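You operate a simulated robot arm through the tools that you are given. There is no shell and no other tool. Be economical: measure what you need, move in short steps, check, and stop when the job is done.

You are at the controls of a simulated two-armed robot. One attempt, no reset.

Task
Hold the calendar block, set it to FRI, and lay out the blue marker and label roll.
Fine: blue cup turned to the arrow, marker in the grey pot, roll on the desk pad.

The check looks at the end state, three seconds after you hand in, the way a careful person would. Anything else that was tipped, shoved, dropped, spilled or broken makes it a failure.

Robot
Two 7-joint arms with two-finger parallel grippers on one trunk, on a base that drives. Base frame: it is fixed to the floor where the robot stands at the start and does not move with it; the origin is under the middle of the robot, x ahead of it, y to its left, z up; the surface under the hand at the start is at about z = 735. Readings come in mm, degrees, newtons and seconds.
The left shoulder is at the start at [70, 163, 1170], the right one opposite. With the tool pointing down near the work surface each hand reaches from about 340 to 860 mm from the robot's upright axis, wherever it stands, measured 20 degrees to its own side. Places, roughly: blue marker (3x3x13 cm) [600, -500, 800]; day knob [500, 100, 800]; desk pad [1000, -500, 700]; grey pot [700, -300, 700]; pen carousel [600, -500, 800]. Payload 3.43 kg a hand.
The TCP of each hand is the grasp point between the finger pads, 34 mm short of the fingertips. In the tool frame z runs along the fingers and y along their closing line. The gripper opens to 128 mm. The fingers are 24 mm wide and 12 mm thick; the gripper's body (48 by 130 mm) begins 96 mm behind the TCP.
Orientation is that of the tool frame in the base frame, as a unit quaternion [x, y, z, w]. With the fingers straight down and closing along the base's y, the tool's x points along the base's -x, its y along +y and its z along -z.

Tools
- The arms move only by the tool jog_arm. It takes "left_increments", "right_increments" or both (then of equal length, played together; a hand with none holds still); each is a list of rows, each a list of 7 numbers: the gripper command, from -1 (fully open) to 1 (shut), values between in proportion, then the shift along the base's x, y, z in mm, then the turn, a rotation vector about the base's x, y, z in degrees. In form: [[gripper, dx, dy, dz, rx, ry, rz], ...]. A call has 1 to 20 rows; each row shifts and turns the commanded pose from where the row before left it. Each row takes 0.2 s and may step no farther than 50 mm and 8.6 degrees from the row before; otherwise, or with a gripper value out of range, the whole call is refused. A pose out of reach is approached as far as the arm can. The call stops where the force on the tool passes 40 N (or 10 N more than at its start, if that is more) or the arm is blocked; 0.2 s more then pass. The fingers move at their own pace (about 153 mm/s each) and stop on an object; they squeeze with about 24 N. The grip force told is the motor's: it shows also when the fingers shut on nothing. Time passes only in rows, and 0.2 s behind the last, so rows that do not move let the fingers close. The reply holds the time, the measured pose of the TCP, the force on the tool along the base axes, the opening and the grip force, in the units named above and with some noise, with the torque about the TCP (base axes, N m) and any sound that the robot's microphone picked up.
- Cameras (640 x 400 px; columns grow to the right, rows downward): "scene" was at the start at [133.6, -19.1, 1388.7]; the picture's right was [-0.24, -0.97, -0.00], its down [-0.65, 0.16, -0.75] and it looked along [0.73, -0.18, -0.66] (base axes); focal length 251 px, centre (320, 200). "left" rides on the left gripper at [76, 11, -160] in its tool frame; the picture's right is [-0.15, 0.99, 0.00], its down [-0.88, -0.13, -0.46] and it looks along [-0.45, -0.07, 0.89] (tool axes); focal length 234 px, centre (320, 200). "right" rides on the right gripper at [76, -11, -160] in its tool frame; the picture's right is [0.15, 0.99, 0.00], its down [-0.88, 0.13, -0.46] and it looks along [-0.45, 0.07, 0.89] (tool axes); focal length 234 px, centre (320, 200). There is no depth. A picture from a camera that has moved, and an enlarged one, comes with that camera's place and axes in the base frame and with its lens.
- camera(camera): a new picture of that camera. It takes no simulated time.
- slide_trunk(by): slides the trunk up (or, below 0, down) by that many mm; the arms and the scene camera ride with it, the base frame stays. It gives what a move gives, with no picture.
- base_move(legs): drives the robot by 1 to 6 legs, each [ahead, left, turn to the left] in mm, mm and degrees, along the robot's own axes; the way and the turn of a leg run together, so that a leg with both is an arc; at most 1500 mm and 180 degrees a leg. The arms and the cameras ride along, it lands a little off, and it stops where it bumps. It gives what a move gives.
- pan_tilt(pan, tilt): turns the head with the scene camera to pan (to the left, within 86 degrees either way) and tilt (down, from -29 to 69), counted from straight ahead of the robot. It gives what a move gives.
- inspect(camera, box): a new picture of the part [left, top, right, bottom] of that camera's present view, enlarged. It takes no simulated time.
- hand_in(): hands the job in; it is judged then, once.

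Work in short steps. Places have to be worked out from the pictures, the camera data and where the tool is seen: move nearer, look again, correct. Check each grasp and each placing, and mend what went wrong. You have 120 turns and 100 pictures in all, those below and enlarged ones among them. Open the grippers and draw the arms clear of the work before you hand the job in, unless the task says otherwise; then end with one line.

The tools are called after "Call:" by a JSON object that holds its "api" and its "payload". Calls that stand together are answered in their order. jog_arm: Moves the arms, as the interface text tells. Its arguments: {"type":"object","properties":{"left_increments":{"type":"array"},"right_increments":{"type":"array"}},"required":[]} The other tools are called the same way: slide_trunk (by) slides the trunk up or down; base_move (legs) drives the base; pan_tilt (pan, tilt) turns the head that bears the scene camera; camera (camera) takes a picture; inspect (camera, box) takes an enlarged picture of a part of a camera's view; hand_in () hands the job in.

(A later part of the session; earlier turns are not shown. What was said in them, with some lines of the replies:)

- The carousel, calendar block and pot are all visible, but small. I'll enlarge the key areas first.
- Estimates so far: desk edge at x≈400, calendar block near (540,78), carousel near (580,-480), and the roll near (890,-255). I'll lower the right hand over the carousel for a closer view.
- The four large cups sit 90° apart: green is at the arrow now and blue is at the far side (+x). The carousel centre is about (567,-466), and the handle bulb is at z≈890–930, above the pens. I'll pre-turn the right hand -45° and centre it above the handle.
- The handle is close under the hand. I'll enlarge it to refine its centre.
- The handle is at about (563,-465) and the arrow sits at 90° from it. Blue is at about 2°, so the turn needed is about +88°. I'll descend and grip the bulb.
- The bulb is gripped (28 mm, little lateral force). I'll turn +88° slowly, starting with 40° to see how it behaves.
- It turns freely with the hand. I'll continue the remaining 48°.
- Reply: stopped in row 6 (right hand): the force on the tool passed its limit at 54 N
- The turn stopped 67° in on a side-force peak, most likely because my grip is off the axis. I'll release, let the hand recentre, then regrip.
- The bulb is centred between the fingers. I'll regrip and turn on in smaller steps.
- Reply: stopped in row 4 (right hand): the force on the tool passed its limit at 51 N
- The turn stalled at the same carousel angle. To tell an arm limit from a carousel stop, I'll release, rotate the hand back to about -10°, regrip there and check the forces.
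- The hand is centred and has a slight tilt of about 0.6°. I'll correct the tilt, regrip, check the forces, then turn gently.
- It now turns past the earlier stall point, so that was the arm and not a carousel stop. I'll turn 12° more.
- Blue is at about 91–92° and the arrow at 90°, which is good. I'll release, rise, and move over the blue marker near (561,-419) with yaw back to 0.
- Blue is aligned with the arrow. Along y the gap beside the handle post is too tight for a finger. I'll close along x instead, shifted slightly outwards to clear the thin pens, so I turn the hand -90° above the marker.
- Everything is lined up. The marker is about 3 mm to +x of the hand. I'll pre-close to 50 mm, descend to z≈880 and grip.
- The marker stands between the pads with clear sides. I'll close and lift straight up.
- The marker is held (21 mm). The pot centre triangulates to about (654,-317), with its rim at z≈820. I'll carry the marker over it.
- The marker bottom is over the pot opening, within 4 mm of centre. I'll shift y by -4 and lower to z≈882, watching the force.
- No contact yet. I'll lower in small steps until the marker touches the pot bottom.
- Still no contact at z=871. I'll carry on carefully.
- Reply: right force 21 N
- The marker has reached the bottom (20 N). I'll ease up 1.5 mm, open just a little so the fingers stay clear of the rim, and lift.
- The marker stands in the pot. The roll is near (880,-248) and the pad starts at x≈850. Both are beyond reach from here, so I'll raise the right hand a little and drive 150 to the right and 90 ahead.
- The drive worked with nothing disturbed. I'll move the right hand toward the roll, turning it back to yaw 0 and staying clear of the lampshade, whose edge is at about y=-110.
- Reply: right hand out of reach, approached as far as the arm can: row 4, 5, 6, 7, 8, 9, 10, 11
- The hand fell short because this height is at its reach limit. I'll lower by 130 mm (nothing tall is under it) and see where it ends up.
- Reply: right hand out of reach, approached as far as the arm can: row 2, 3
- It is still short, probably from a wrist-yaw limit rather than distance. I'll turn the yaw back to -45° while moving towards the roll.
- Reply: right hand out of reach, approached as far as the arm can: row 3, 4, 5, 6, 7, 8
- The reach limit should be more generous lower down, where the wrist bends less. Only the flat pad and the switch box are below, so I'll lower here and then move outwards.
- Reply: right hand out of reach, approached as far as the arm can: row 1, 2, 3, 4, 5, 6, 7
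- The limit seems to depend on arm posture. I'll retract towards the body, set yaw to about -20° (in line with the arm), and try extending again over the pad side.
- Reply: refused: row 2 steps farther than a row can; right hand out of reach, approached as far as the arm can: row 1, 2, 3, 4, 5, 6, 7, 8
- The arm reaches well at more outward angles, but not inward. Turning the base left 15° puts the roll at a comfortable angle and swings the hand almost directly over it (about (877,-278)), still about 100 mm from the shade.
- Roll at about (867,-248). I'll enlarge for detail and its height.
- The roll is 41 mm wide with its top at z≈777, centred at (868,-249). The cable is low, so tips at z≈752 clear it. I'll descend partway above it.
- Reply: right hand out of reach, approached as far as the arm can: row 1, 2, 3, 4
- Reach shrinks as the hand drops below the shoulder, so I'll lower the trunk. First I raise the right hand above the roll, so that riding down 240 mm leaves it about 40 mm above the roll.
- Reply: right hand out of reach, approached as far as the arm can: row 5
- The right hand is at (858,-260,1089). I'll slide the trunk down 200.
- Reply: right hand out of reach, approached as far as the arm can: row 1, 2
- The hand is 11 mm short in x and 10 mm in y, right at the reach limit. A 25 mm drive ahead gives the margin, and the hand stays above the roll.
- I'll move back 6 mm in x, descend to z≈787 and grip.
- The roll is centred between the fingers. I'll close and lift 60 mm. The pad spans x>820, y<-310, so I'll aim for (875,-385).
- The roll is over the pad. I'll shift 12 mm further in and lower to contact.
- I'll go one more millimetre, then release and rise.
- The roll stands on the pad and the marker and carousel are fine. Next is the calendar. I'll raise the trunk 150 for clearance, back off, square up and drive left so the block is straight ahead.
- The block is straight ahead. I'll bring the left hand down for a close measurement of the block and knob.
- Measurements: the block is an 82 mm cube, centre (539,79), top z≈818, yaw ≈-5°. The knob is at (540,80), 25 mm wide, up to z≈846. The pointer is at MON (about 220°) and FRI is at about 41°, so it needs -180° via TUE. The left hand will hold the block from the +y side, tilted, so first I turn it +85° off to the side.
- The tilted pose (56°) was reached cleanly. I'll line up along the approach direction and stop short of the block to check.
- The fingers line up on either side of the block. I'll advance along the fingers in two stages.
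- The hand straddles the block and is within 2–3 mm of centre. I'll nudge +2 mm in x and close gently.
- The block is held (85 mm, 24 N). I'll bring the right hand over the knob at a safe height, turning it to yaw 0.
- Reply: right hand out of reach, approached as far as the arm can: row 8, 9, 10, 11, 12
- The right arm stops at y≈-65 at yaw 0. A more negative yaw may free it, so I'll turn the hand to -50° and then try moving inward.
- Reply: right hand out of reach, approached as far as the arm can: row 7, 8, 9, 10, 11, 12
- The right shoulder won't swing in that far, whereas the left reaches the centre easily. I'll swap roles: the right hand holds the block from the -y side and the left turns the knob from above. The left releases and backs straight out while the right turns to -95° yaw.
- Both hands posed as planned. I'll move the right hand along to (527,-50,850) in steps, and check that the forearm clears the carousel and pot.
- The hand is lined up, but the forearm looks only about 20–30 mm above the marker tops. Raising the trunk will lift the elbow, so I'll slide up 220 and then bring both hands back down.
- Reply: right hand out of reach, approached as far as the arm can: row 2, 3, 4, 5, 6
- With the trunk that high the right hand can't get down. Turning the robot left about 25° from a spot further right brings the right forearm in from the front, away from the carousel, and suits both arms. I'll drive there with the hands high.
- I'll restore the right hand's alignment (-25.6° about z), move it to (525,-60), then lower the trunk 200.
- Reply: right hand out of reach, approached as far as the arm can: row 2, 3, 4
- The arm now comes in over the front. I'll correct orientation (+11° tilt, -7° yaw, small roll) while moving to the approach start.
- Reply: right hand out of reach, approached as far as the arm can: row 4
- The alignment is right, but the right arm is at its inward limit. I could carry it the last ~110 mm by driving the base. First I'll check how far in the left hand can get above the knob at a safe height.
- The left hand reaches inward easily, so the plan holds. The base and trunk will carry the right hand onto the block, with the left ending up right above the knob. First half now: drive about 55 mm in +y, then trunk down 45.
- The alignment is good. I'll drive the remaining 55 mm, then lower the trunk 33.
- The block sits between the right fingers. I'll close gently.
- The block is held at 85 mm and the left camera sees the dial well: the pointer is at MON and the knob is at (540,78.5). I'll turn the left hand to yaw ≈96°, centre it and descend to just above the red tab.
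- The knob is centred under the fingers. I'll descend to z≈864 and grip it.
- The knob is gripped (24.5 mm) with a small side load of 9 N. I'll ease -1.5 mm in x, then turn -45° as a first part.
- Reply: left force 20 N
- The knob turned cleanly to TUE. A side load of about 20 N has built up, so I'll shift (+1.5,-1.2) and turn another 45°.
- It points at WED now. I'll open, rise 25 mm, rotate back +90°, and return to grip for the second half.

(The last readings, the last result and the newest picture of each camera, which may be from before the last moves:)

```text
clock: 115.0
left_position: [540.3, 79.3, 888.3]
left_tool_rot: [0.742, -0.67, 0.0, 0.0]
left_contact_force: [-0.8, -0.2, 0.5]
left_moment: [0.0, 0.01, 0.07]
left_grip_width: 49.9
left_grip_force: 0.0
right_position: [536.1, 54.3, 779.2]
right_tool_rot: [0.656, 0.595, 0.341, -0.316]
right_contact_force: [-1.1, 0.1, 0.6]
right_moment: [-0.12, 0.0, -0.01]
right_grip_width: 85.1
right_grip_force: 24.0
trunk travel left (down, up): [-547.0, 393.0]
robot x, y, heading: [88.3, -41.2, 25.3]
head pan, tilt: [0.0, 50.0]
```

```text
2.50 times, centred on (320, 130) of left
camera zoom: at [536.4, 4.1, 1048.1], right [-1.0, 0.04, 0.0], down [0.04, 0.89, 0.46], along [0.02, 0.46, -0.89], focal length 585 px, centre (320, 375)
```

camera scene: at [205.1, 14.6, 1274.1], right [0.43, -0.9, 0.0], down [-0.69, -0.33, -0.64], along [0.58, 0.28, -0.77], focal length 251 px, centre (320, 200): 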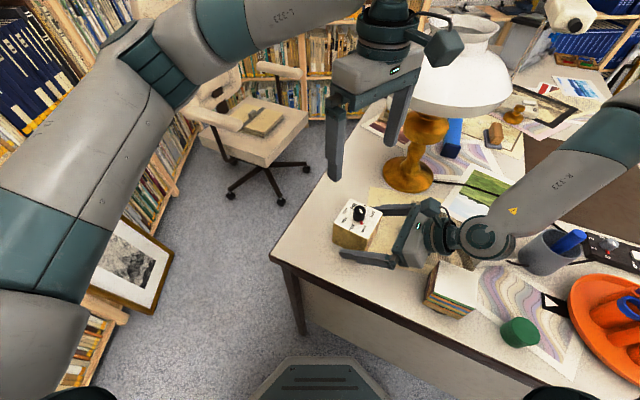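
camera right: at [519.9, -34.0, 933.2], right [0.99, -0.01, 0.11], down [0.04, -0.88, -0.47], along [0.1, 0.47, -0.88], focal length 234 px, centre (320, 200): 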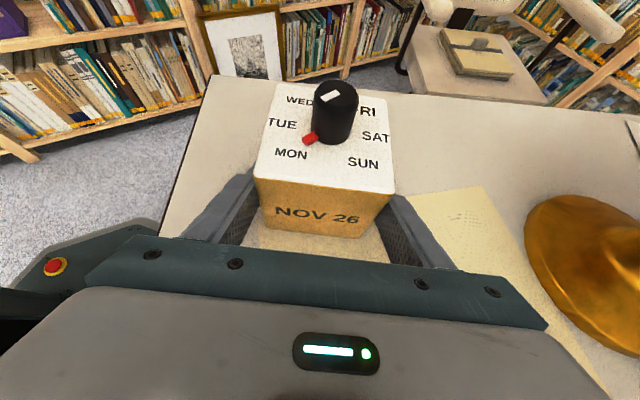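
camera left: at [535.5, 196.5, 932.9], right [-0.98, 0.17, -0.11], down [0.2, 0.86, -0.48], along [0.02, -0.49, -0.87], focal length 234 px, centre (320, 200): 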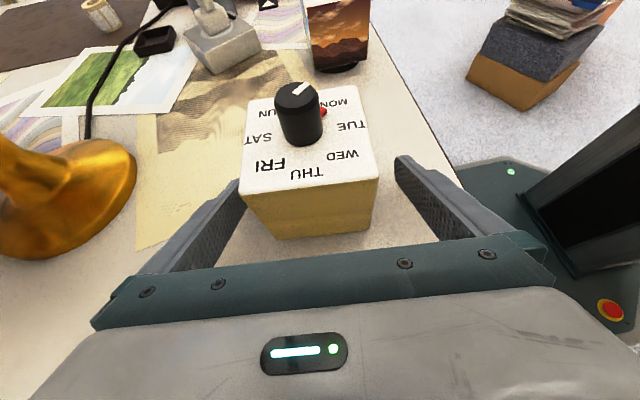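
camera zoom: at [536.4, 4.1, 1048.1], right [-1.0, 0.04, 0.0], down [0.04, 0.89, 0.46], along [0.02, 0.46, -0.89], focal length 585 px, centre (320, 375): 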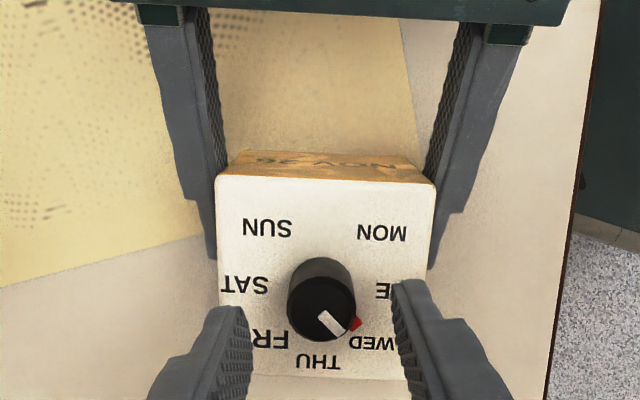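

The pointer stays on WED. I'll go down, grip, and turn -45° to THU.

Call:
{"api": "jog_arm", "payload": {"left_increments": [[0.22, 0, 0, -25, 0, 0, 0], [0.5, 0, 0, 0, 0, 0, 0], [1, 0, 0, 0, 0, 0, 0], [1, 0, 0, 0, 0, 0, 0], [1, 0, 0, 0, 0, 0, -5], [1, 0, 0, 0, 0, 0, -5], [1, 0, 0, 0, 0, 0, -5], [1, 0, 0, 0, 0, 0, -5], [1, 0, 0, 0, 0, 0, -5], [1, 0, 0, 0, 0, 0, -5], [1, 0, 0, 0, 0, 0, -5], [1, 0, 0, 0, 0, 0, -5], [1, 0, 0, 0, 0, 0, -5], [1, 0, 0, 0, 0, 0, 0]]}}

```text
clock: 118.0
left_position: [539.6, 80.2, 862.8]
left_tool_rot: [-0.428, 0.904, 0.0, 0.0]
left_contact_force: [-3.5, 13.9, 13.5]
left_moment: [0.43, 0.2, -0.04]
left_grip_width: 24.5
left_grip_force: 23.7
right_position: [537.7, 54.6, 779.5]
right_tool_rot: [0.656, 0.594, 0.343, -0.315]
right_contact_force: [5.9, -10.5, -1.9]
right_moment: [0.24, -0.44, 0.09]
right_grip_width: 84.6
right_grip_force: 24.4
trunk travel left (down, up): [-547.0, 393.0]
robot x, y, heading: [89.0, -40.4, 25.5]
head pan, tilt: [0.0, 50.0]
```

Forces are modest. I'll relieve slightly (+1 in y) and turn another 45° to FRI.

Call:
{"api": "jog_arm", "payload": {"left_increments": [[1, 0, 1, 0.5, 0, 0, 0], [1, 0, 0, 0, 0, 0, -5], [1, 0, 0, 0, 0, 0, -5], [1, 0, 0, 0, 0, 0, -5], [1, 0, 0, 0, 0, 0, -5], [1, 0, 0, 0, 0, 0, -5], [1, 0, 0, 0, 0, 0, -5], [1, 0, 0, 0, 0, 0, -5], [1, 0, 0, 0, 0, 0, -5], [1, 0, 0, 0, 0, 0, -5], [1, 0, 0, 0, 0, 0, 0]]}}

Call:
{"api": "inspect", "payload": {"camera": "left", "box": [220, 70, 420, 230]}}

```text
clock: 120.4
left_position: [539.5, 79.5, 862.5]
left_tool_rot: [-0.05, 0.999, -0.001, 0.0]
left_contact_force: [-2.1, -4.0, -0.6]
left_moment: [-0.14, 0.26, 0.0]
left_grip_width: 24.7
left_grip_force: 23.9
right_position: [537.0, 54.6, 780.1]
right_tool_rot: [0.655, 0.595, 0.343, -0.316]
right_contact_force: [2.0, 3.5, -0.4]
right_moment: [-0.15, -0.17, 0.01]
right_grip_width: 85.1
right_grip_force: 24.0
trunk travel left (down, up): [-547.0, 393.0]
robot x, y, heading: [88.8, -40.6, 25.6]
head pan, tilt: [0.0, 50.0]
```

```text
2.50 times, centred on (320, 150) of left
camera zoom: at [463.0, 85.0, 1023.3], right [0.05, 1.0, 0.0], down [0.89, -0.04, 0.46], along [0.46, -0.02, -0.89], focal length 585 px, centre (320, 325)
```

zoom: 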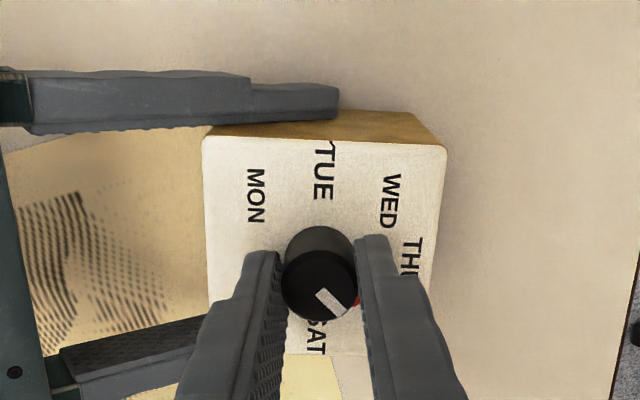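

The pointer now faces lower right, towards FRI. I'll release, rise, and check the dial.

Call:
{"api": "jog_arm", "payload": {"left_increments": [[0.3, 0, 0, 0, 0, 0, 0], [0.22, 0, 0, 0, 0, 0, 0], [0.22, 0, 0, 25, 0, 0, 0], [0.22, 0, 0, 40, 0, 0, 0], [0.0, -25, 0, 40, 0, 0, 0], [-0.2, -40, 0, 20, 0, 0, 0], [-0.2, -30, 0, 0, 0, 0, 0], [-0.2, 0, 0, 0, 0, 0, 0]]}}

Call:
{"api": "inspect", "payload": {"camera": "left", "box": [220, 60, 420, 220]}}

```text
clock: 122.2
left_position: [445.4, 80.9, 988.1]
left_tool_rot: [-0.051, 0.999, 0.0, 0.0]
left_contact_force: [0.2, -0.1, -0.2]
left_moment: [0.0, 0.03, 0.01]
left_grip_width: 76.7
left_grip_force: 0.0
right_position: [537.5, 55.0, 779.5]
right_tool_rot: [0.656, 0.595, 0.341, -0.316]
right_contact_force: [-0.3, -1.1, 0.7]
right_moment: [-0.24, -0.11, -0.04]
right_grip_width: 84.8
right_grip_force: 23.8
trunk travel left (down, up): [-547.0, 393.0]
robot x, y, heading: [88.4, -43.7, 25.6]
head pan, tilt: [0.0, 50.0]
```

```text
2.50 times, centred on (320, 140) of left
camera zoom: at [367.5, 86.2, 1148.5], right [0.05, 1.0, 0.0], down [0.89, -0.04, 0.46], along [0.46, -0.02, -0.89], focal length 585 px, centre (320, 350)
```

zoom: 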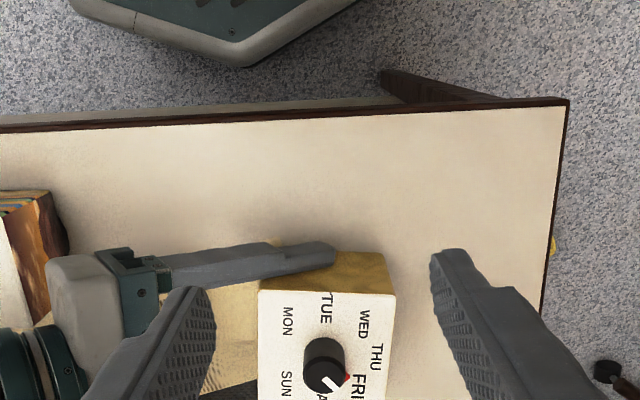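

I'll check with the scene camera for a clearer look at the pointer.

Call:
{"api": "camera", "payload": {"camera": "scene"}}

Call:
{"api": "inspect", "payload": {"camera": "right", "box": [240, 60, 420, 180]}}

```text
10 pictures are left
camera scene: at [205.6, 15.0, 1274.0], right [0.43, -0.9, 0.0], down [-0.69, -0.33, -0.64], along [0.58, 0.28, -0.77], focal length 251 px, centre (320, 200)
```

scene: 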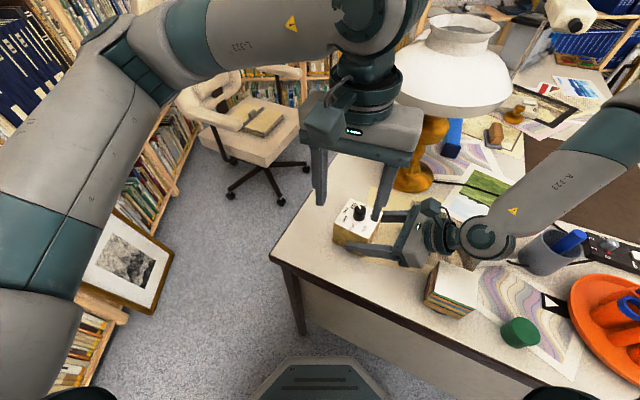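

```text
3.33 times, centred on (330, 120) of right
camera zoom: at [519.9, -34.1, 933.2], right [0.99, -0.01, 0.11], down [0.04, -0.88, -0.47], along [0.1, 0.47, -0.88], focal length 781 px, centre (287, 467)
```

zoom: 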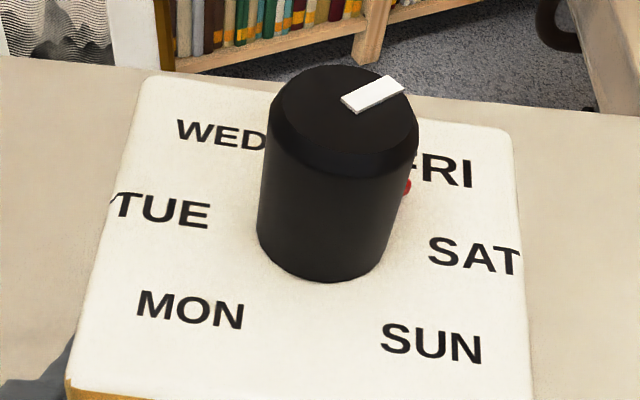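

The pointer is on FRI. Now I release the block with the right hand and back straight out along the approach line.

Call:
{"api": "jog_arm", "payload": {"right_increments": [[-0.4, 0, 0, 0, 0, 0, 0], [-0.7, 0, 0, 0, 0, 0, 0], [-1, 0, 0, 0, 0, 0, 0], [-1, -2, -20, 14, 0, 0, 0], [-1, -2, -25, 17, 0, 0, 0], [-1, -2, -25, 17, 0, 0, 0], [-1, -2, -25, 17, 0, 0, 0], [-1, -2, -20, 30, 0, 0, 0], [-1, 0, -10, 40, 0, 0, 0], [-1, 0, 0, 40, 0, 0, 0]]}}

Call:
{"api": "camera", "payload": {"camera": "scene"}}

```text
clock: 124.4
left_position: [443.8, 82.0, 987.8]
left_tool_rot: [-0.05, 0.999, 0.0, 0.0]
left_contact_force: [-0.9, 0.0, -0.2]
left_moment: [-0.06, -0.01, -0.02]
left_grip_width: 77.0
left_grip_force: 0.0
right_position: [582.6, -66.8, 934.5]
right_tool_rot: [0.654, 0.595, 0.342, -0.317]
right_contact_force: [0.9, -0.9, -0.7]
right_moment: [0.01, -0.01, 0.02]
right_grip_width: 127.6
right_grip_force: 0.0
right hand out of reach, approached as far as the arm can: row 4, 5, 6, 7, 8, 9, 10
trunk travel left (down, up): [-547.0, 393.0]
robot x, y, heading: [90.9, -37.6, 25.7]
head pan, tilt: [0.0, 50.0]
```

```text
8 pictures are left
camera scene: at [204.5, 15.5, 1274.0], right [0.43, -0.9, 0.0], down [-0.69, -0.33, -0.64], along [0.58, 0.28, -0.77], focal length 251 px, centre (320, 200)
```

scene: 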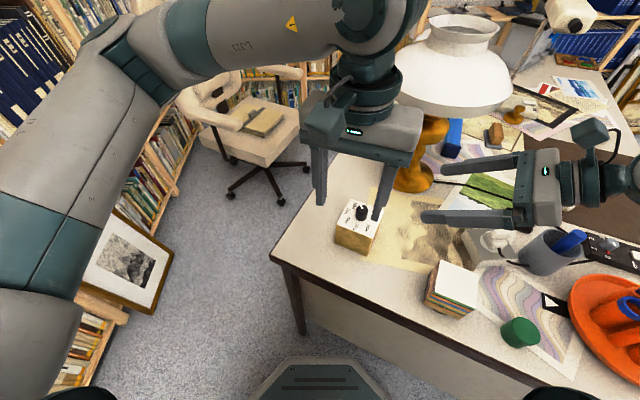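

The hand drifted toward +x while retreating, so I'll inspect the block and nearby items for any nudge.

Call:
{"api": "inspect", "payload": {"camera": "scene", "box": [300, 180, 440, 280]}}

```text
4.00 times, centred on (370, 230) of scene
camera zoom: at [204.5, 15.5, 1274.0], right [0.43, -0.9, 0.0], down [-0.69, -0.33, -0.64], along [0.58, 0.28, -0.77], focal length 1006 px, centre (120, 80)
```

zoom: 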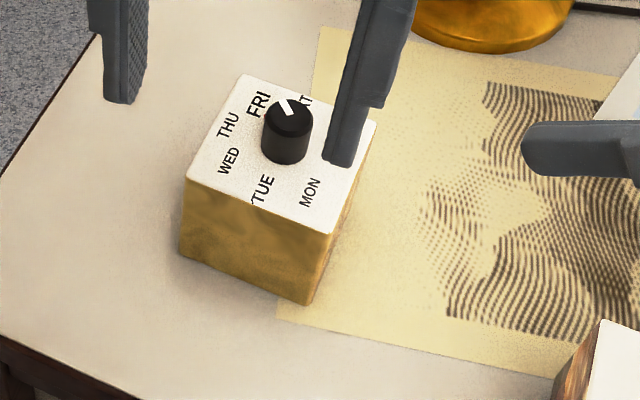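

The block's position is unchanged within measurement. I'll zoom in on the dial to confirm the pointer angle.

Call:
{"api": "inspect", "payload": {"camera": "scene", "box": [344, 196, 384, 226]}}

```text
13.33 times, centred on (364, 211) of scene
camera zoom: at [204.5, 15.5, 1274.0], right [0.43, -0.9, 0.0], down [-0.69, -0.33, -0.64], along [0.58, 0.28, -0.77], focal length 3353 px, centre (-267, 53)
```

zoom: 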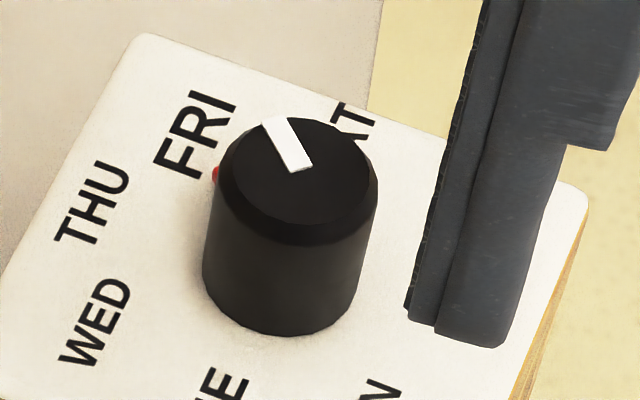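

The pointer is at about 45°, on FRI. Now I clear the arms: trunk up 180, then back away from the desk.

Call:
{"api": "slide_trunk", "payload": {"by": 180}}

Call:
{"api": "base_move", "payload": {"legs": [[-250, 0, 0]]}}

Call:
{"api": "camera", "payload": {"camera": "scene"}}

```text
clock: 126.4
left_position: [444.6, 80.9, 1167.6]
left_tool_rot: [-0.05, 0.999, 0.0, 0.0]
left_contact_force: [1.0, 0.4, -1.1]
left_moment: [0.01, 0.0, 0.01]
left_grip_width: 76.7
left_grip_force: 0.1
right_position: [583.3, -66.9, 1113.8]
right_tool_rot: [0.655, 0.595, 0.341, -0.317]
right_contact_force: [0.5, 0.2, 0.0]
right_moment: [0.01, 0.0, 0.03]
right_grip_width: 128.0
right_grip_force: 0.1
trunk travel left (down, up): [-727.0, 213.0]
robot x, y, heading: [85.2, -38.1, 25.6]
head pan, tilt: [0.0, 50.0]
```

```text
clock: 128.2
left_position: [222.4, -26.2, 1168.0]
left_tool_rot: [-0.048, 0.999, 0.0, 0.0]
left_contact_force: [0.4, -0.2, -0.4]
left_moment: [-0.01, -0.01, -0.02]
left_grip_width: 76.7
left_grip_force: 0.1
right_position: [359.9, -177.2, 1113.4]
right_tool_rot: [0.656, 0.593, 0.343, -0.316]
right_contact_force: [-0.6, -1.1, -0.5]
right_moment: [0.01, 0.0, 0.02]
right_grip_width: 128.2
right_grip_force: 0.1
trunk travel left (down, up): [-727.0, 213.0]
robot x, y, heading: [-134.0, -147.0, 25.5]
head pan, tilt: [0.0, 50.0]
```

```text
5 pictures are left
camera scene: at [-17.0, -92.3, 1453.9], right [0.43, -0.9, 0.0], down [-0.69, -0.33, -0.64], along [0.58, 0.28, -0.77], focal length 251 px, centre (320, 200)
```

scene: 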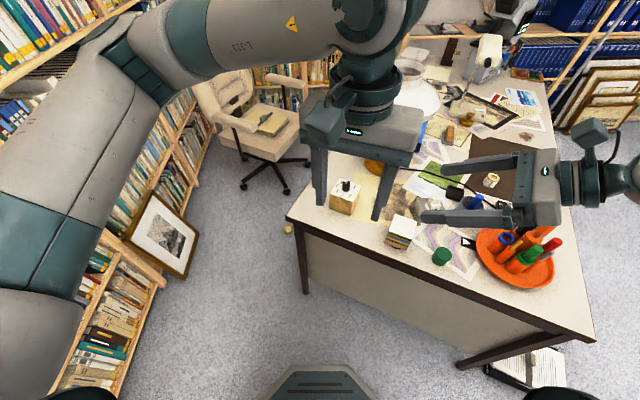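

All is clear of the desk (the yellow object on the floor was there at the start). One last check of the carousel, pot and roll.

Call:
{"api": "inspect", "payload": {"camera": "scene", "box": [400, 160, 580, 300]}}

Call:
{"api": "jog_arm", "payload": {"left_increments": [[-1, 0, 0, 0, 0, 0, 0], [-1, 0, 0, 0, 0, 0, 0]]}}

```text
2.86 times, centred on (490, 230) of scene
camera zoom: at [-17.0, -92.3, 1453.9], right [0.43, -0.9, 0.0], down [-0.69, -0.33, -0.64], along [0.58, 0.28, -0.77], focal length 718 px, centre (-166, 114)
```

zoom: 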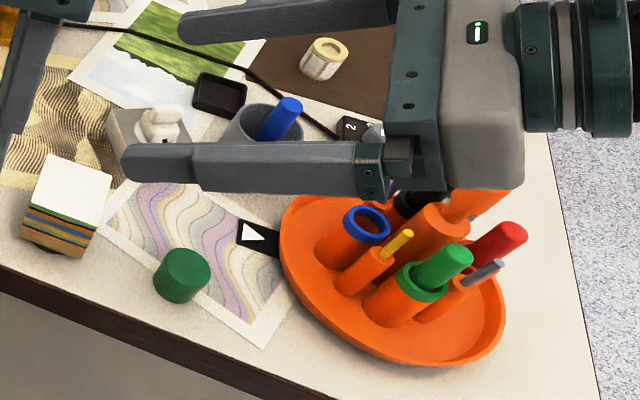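

```text
clock: 128.8
left_position: [220.5, -26.9, 1167.5]
left_tool_rot: [-0.048, 0.999, 0.0, 0.0]
left_contact_force: [-0.9, -0.1, 0.1]
left_moment: [0.03, -0.03, -0.03]
left_grip_width: 127.7
left_grip_force: 0.0
right_position: [359.2, -176.7, 1114.2]
right_tool_rot: [0.656, 0.593, 0.344, -0.316]
right_contact_force: [-0.1, 0.8, 0.7]
right_moment: [0.02, 0.02, 0.01]
right_grip_width: 128.0
right_grip_force: 0.1
trunk travel left (down, up): [-727.0, 213.0]
robot x, y, heading: [-135.9, -148.2, 25.6]
head pan, tilt: [0.0, 50.0]
```

The blue cup is at the arrow, the marker is in the pot, the roll is on the pad, and the dial is on FRI. The grippers are open and clear of the work, so I'm handing in.

Call:
{"api": "hand_in", "payload": {}}

```text
The job is handed in.
```

I handed the job in with the calendar set to FRI, the blue cup turned to the arrow, the blue marker in the grey pot and the label roll on the desk pad; I let go of the calendar block once it was set.
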